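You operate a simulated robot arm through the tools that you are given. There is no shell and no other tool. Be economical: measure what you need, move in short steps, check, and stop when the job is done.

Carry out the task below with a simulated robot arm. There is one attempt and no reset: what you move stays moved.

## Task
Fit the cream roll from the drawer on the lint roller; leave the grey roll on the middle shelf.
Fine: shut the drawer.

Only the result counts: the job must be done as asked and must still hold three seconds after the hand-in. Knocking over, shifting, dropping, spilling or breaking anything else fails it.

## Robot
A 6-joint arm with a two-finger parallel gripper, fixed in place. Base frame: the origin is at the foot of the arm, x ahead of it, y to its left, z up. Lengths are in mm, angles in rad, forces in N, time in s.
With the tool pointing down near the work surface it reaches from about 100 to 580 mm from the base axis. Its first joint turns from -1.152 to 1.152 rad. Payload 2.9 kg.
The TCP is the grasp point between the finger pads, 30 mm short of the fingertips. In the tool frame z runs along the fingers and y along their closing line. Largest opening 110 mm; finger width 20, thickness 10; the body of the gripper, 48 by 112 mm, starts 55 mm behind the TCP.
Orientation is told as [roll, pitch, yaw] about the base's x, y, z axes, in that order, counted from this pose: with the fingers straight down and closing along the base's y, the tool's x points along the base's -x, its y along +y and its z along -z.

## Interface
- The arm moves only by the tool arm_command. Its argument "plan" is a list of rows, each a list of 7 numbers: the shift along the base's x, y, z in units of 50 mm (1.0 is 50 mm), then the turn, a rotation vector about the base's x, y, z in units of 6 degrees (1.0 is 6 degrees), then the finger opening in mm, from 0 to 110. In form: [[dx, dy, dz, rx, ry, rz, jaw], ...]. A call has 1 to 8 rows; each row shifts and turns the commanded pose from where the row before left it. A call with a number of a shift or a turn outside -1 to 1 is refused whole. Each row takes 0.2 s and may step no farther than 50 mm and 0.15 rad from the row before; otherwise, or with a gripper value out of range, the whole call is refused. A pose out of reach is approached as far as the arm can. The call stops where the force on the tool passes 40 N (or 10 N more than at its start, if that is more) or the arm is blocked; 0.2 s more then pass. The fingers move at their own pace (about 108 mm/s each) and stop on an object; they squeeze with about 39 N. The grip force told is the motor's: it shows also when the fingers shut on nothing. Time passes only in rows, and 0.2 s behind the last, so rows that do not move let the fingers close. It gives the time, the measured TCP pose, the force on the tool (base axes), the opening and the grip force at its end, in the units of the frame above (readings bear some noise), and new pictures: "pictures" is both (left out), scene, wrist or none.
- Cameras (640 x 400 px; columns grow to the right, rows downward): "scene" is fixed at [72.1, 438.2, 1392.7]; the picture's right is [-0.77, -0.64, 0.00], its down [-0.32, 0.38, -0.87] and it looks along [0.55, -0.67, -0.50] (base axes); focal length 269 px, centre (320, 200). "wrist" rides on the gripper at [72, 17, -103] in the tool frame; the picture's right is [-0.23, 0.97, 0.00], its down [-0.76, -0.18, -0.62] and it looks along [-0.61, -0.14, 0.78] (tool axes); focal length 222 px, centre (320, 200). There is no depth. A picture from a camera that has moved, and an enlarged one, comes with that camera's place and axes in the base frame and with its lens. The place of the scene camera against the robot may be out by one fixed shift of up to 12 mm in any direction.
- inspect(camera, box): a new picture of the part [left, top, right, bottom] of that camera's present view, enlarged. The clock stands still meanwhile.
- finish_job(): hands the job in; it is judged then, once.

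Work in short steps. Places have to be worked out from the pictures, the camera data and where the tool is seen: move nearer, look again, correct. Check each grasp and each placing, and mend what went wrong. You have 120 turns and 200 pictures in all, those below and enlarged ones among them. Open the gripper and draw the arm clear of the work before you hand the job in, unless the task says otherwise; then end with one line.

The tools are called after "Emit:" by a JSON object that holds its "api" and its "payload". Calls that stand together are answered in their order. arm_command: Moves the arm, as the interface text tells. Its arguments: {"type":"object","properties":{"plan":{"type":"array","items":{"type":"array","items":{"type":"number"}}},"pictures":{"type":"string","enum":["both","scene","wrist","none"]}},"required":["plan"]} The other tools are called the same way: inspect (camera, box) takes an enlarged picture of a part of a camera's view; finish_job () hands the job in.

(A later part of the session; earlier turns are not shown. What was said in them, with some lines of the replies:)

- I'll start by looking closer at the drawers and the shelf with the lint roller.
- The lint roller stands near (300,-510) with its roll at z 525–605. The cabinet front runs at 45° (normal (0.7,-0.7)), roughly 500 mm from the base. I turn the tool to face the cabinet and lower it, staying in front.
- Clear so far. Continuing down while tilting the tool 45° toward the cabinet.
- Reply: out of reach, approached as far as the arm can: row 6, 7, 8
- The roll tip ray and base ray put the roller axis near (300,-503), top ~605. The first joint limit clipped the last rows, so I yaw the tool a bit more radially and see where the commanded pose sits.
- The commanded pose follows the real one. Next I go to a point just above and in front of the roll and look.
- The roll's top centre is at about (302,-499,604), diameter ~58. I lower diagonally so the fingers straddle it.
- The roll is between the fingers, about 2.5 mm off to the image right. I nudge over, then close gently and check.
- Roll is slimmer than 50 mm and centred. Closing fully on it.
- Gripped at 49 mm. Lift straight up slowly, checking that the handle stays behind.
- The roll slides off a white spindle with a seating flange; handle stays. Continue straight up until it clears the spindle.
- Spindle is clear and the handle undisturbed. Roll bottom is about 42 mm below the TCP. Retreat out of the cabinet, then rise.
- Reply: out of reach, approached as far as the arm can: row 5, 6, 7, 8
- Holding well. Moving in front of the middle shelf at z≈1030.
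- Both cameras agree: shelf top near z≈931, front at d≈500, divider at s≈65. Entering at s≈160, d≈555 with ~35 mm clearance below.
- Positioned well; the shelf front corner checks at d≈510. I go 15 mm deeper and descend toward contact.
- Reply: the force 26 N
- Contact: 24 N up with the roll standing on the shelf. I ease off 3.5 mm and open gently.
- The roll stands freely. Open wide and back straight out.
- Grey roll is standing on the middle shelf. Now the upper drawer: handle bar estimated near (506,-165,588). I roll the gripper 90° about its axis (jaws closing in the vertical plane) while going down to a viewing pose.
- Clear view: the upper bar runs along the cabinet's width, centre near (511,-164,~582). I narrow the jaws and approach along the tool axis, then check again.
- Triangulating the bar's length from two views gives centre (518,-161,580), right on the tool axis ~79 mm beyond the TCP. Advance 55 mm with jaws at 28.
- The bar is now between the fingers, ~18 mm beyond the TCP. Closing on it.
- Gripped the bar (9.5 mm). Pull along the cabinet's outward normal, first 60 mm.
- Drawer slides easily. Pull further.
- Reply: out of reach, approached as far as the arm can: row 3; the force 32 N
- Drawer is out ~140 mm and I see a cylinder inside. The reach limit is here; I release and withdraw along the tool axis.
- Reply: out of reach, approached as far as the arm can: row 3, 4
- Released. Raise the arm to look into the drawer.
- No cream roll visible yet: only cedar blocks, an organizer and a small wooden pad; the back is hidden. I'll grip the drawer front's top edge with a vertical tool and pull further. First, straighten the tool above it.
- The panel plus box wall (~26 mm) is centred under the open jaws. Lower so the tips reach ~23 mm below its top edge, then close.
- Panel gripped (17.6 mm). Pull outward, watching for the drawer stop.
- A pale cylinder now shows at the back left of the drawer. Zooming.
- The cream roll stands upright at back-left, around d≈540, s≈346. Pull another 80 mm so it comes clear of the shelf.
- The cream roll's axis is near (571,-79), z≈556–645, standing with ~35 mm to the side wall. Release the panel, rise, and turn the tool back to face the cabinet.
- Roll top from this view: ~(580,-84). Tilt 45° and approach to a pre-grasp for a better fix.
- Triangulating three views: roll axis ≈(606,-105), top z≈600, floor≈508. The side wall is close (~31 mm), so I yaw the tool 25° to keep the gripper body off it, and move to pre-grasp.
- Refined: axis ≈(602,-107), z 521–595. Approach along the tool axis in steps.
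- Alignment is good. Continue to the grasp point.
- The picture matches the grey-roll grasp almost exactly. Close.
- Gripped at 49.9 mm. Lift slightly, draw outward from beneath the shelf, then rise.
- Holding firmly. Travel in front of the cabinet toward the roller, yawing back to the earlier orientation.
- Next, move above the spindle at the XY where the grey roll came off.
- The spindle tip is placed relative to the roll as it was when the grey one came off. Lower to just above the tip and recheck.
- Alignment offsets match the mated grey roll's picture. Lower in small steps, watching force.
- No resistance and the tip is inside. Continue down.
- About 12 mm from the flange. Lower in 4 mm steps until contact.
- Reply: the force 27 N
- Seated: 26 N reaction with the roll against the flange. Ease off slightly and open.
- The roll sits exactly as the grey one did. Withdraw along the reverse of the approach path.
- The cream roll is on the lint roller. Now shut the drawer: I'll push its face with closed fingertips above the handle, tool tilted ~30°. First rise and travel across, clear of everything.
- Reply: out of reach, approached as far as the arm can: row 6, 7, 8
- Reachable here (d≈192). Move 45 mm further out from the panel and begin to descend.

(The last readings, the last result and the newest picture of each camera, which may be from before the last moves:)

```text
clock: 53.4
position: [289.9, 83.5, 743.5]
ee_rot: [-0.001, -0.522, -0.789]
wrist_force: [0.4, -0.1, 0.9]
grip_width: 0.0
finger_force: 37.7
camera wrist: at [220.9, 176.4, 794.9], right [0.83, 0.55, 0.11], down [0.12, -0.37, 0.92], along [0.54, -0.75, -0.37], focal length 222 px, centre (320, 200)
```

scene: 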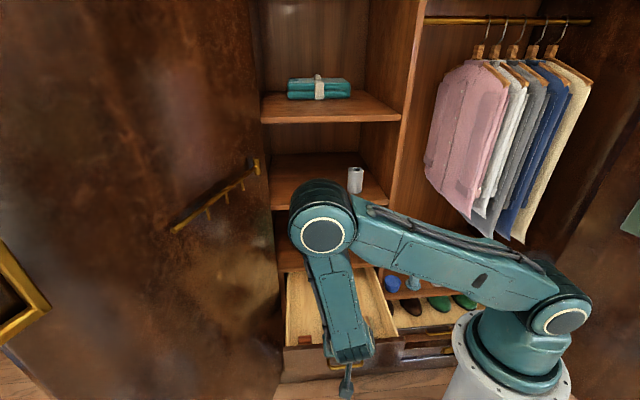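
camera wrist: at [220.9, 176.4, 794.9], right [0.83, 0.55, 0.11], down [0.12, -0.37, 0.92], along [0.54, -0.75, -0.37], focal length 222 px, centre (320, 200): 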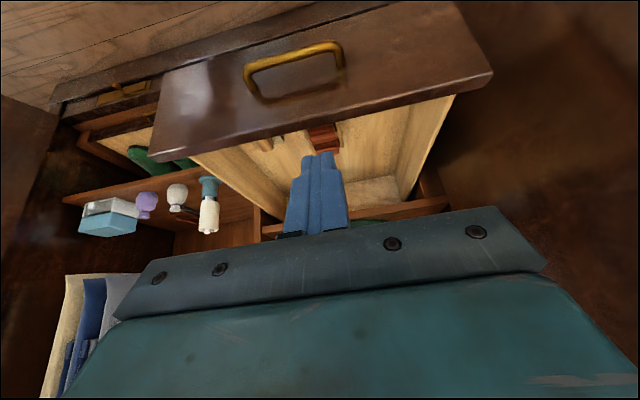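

In front of the panel (d≈146). Descend to push height.

Emit:
{"api": "arm_command", "payload": {"plan": [[0, 0, -0.7, 0, 0, 0, 2], [0, 0, -0.7, 0, 0, 0, 2], [0, 0, -0.68, 0, 0, 0, 2]]}}

```text
clock: 54.2
position: [288.2, 83.4, 638.9]
ee_rot: [0.001, -0.524, -0.791]
wrist_force: [0.5, 0.6, -0.5]
grip_width: 0.0
finger_force: 37.7
camera wrist: at [221.4, 175.2, 690.9], right [0.83, 0.55, 0.11], down [0.12, -0.37, 0.92], along [0.54, -0.75, -0.37], focal length 222 px, centre (320, 200)
```

scene: 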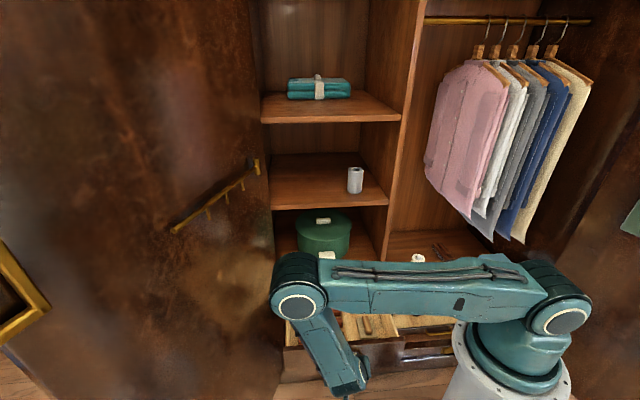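
wrist: 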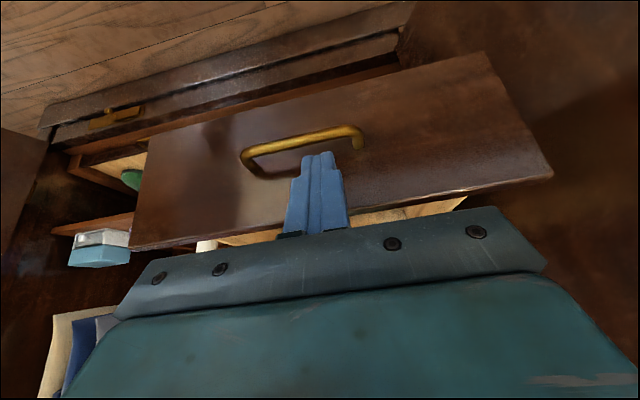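

Tips are at z≈608, above the bar (≈580). Push along the cabinet normal.

Emit:
{"api": "arm_command", "payload": {"plan": [[0.3, -0.3, 0, 0, 0, 0, 2], [0.3, -0.3, 0, 0, 0, 0, 2], [0.4, -0.4, 0, 0, 0, 0, 2]]}}

```text
clock: 55.0
position: [339.9, 33.1, 640.6]
ee_rot: [0.0, -0.524, -0.79]
wrist_force: [0.1, 0.2, -0.3]
grip_width: 0.0
finger_force: 38.0
camera wrist: at [271.7, 125.2, 692.0], right [0.83, 0.55, 0.11], down [0.12, -0.37, 0.92], along [0.55, -0.75, -0.37], focal length 222 px, centre (320, 200)
```

scene: 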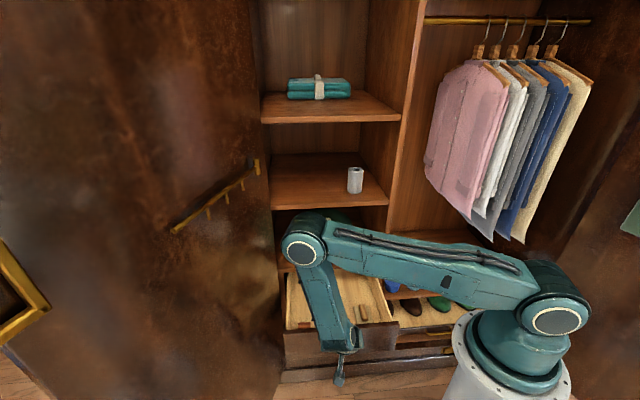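
wrist: 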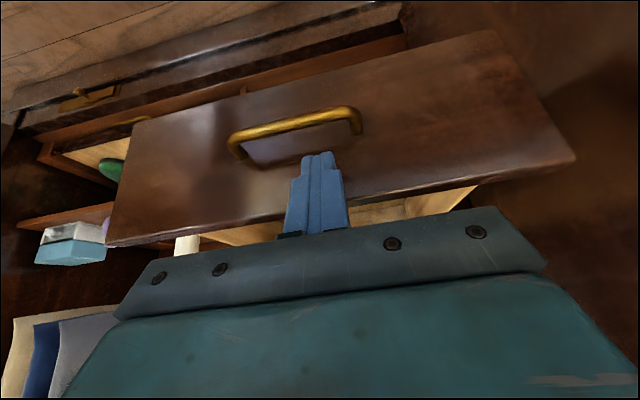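

Drawer is starting to move with the tips on the face. Continue pushing at moderate speed.

Emit:
{"api": "arm_command", "payload": {"plan": [[0.35, -0.35, 0, 0, 0, 0, 2], [0.35, -0.35, 0, 0, 0, 0, 2], [0.35, -0.35, 0, 0, 0, 0, 2], [0.35, -0.35, 0, 0, 0, 0, 2]]}}

```text
clock: 56.0
position: [410.3, -36.5, 639.9]
ee_rot: [-0.001, -0.524, -0.791]
wrist_force: [0.0, 0.0, 1.1]
grip_width: 0.3
finger_force: 37.7
camera wrist: at [342.3, 55.8, 692.4], right [0.83, 0.55, 0.11], down [0.12, -0.37, 0.92], along [0.55, -0.75, -0.37], focal length 222 px, centre (320, 200)
```

scene: 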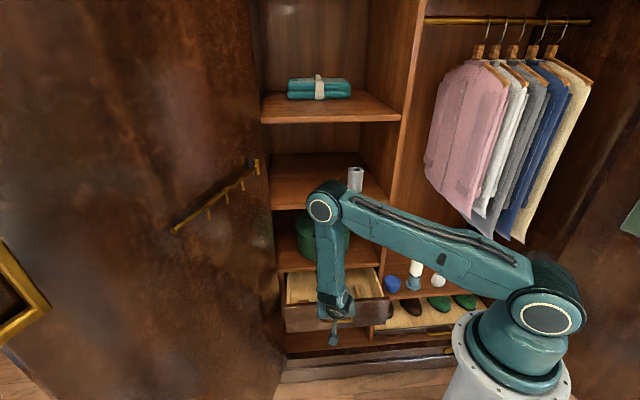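
wrist: 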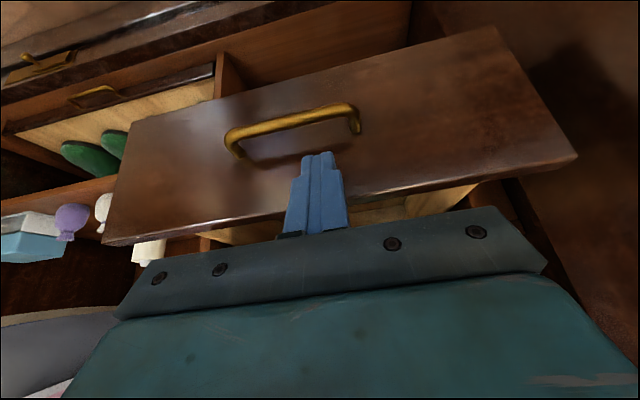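

Closing nicely; d≈316 now, needs ≈484. Continue.

Emit:
{"api": "arm_command", "payload": {"plan": [[0.35, -0.35, 0, 0, 0, 0, 2], [0.35, -0.35, 0, 0, 0, 0, 2], [0.35, -0.35, 0, 0, 0, 0, 2], [0.35, -0.35, 0, 0, 0, 0, 2], [0.3, -0.3, 0, 0, 0, 0, 2]]}}

```text
clock: 57.2
position: [494.9, -122.4, 637.9]
ee_rot: [0.002, -0.522, -0.792]
wrist_force: [0.4, -0.2, -0.3]
grip_width: 0.1
finger_force: 38.1
camera wrist: at [426.7, -29.6, 691.4], right [0.83, 0.55, 0.11], down [0.12, -0.37, 0.92], along [0.54, -0.75, -0.37], focal length 222 px, centre (320, 200)
```

scene: 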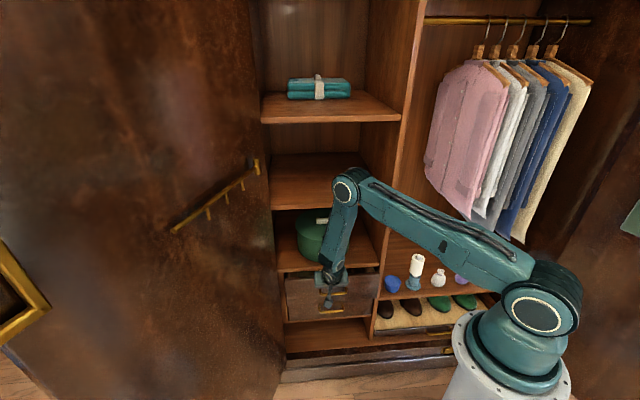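
wrist: 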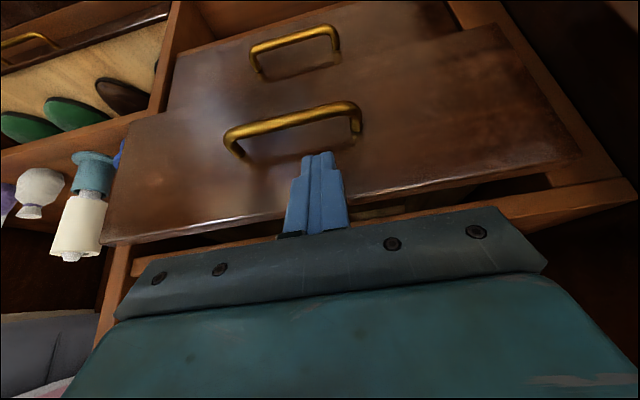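

~45 mm left. Push in smaller steps until it meets its stop.

Emit:
{"api": "arm_command", "payload": {"plan": [[0.3, -0.3, 0, 0, 0, 0, 2], [0.25, -0.25, 0, 0, 0, 0, 2], [0.15, -0.15, 0, 0, 0, 0, 2], [0.1, -0.1, 0, 0, 0, 0, 2]]}}

Emit:
{"api": "inspect", "payload": {"camera": "scene", "box": [270, 240, 400, 330]}}

```text
clock: 58.2
position: [528.5, -153.7, 635.0]
ee_rot: [-0.005, -0.506, -0.784]
wrist_force: [-3.2, 1.6, 1.4]
grip_width: 0.0
finger_force: 37.7
stopped in row 4: the force on the tool passed its limit (the readings are from after the stop); the commanded pose is now the measured one
camera wrist: at [460.7, -62.9, 689.8], right [0.83, 0.55, 0.11], down [0.13, -0.38, 0.91], along [0.54, -0.74, -0.39], focal length 222 px, centre (320, 200)
```

scene: 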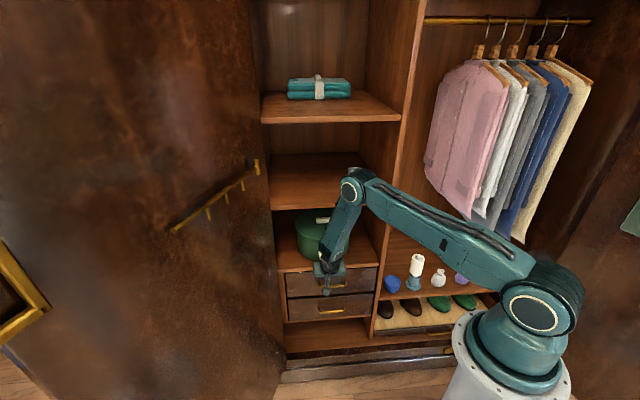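
wrist: 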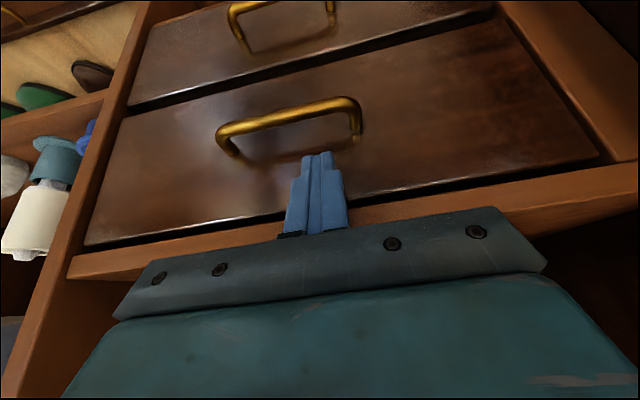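

```text
4.44 times, centred on (335, 285) of scene
camera zoom: at [72.0, 438.2, 1392.7], right [-0.77, -0.64, 0.0], down [-0.32, 0.38, -0.87], along [0.55, -0.67, -0.5], focal length 1197 px, centre (253, -178)
```

zoom: 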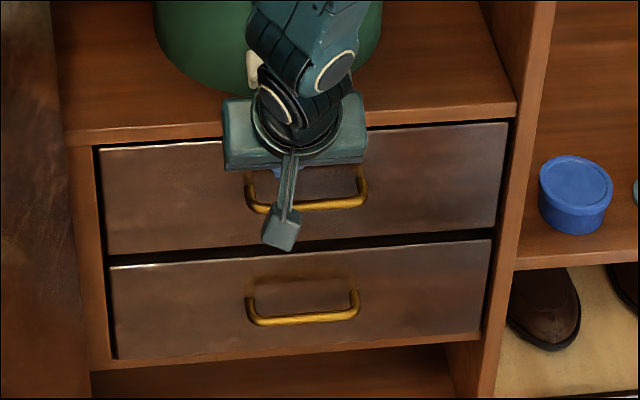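

Stopped at d≈482 as predicted: drawer flush and shut. Back off and raise the arm clear, then verify.

Emit:
{"api": "arm_command", "payload": {"plan": [[-0.4, 0.4, 0.1, 0, 0, 0, 2], [-0.5, 0.5, 0.4, 0, 0, 0, 20], [-0.3, 0.4, 0.8, 0, 0, 0, 40], [0, 0.4, 0.8, 0, 0, 0, 40], [0, 0.4, 0.8, 0, 0, 0, 40], [0, 0.4, 0.8, 0, 0, 0, 40], [0, 0.4, 0.8, 0, 0, 0, 40]], "pictures": "scene"}}

Emit:
{"api": "inspect", "payload": {"camera": "scene", "box": [260, 150, 420, 340]}}

Emit:
{"api": "inspect", "payload": {"camera": "scene", "box": [360, 220, 520, 320]}}

```text
clock: 59.8
position: [467.9, -10.0, 861.8]
ee_rot: [-0.005, -0.506, -0.784]
wrist_force: [0.0, -0.7, 0.7]
grip_width: 39.8
finger_force: 0.0
```

scene: 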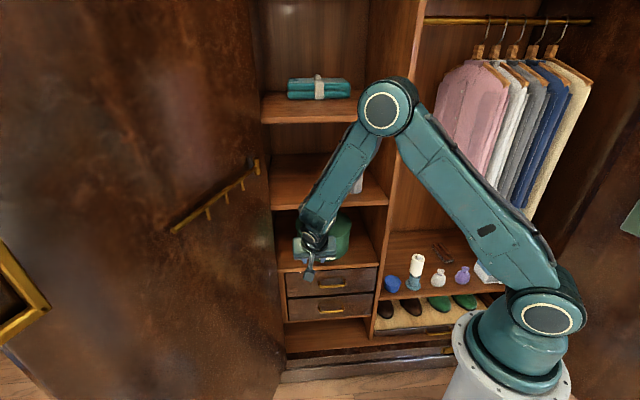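

```text
2.11 times, centred on (340, 245) of scene
camera zoom: at [72.1, 438.2, 1392.7], right [-0.77, -0.64, 0.0], down [-0.32, 0.38, -0.87], along [0.55, -0.67, -0.5], focal length 567 px, centre (278, 105)
```

zoom: 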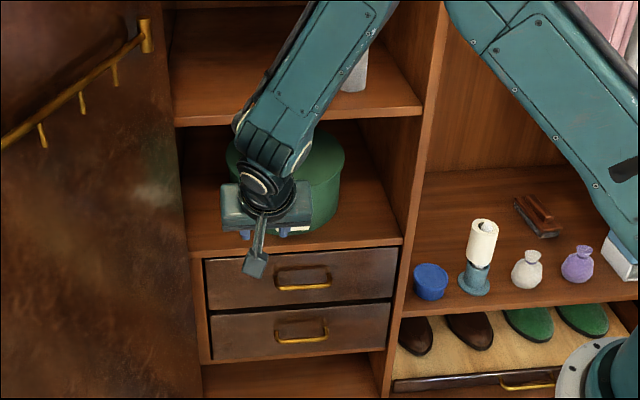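

```text
4.00 times, centred on (440, 270) of scene
camera zoom: at [72.1, 438.2, 1392.7], right [-0.77, -0.64, 0.0], down [-0.32, 0.38, -0.87], along [0.55, -0.67, -0.5], focal length 1077 px, centre (-160, -80)
```

zoom: 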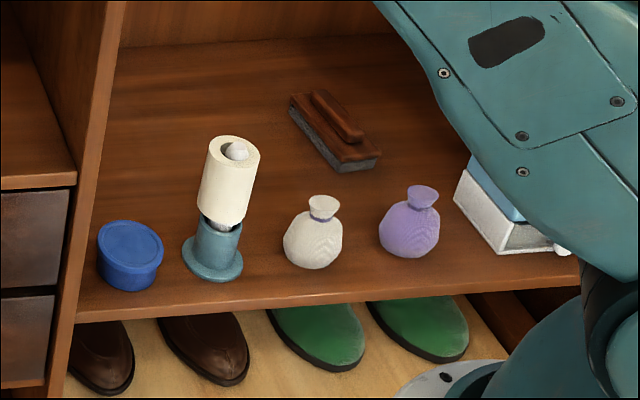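

The grey roll stands on the middle shelf, the cream roll is seated on the handle, the drawer handle is back at its starting pixel, and the arm is clear with the gripper open. Handing in.

Emit:
{"api": "finish_job", "payload": {}}

```text
The job is handed in.
```

The cream roll from the upper drawer is fitted on the lint roller, the grey roll stands on the middle shelf, and the drawer is shut; the job is handed in.
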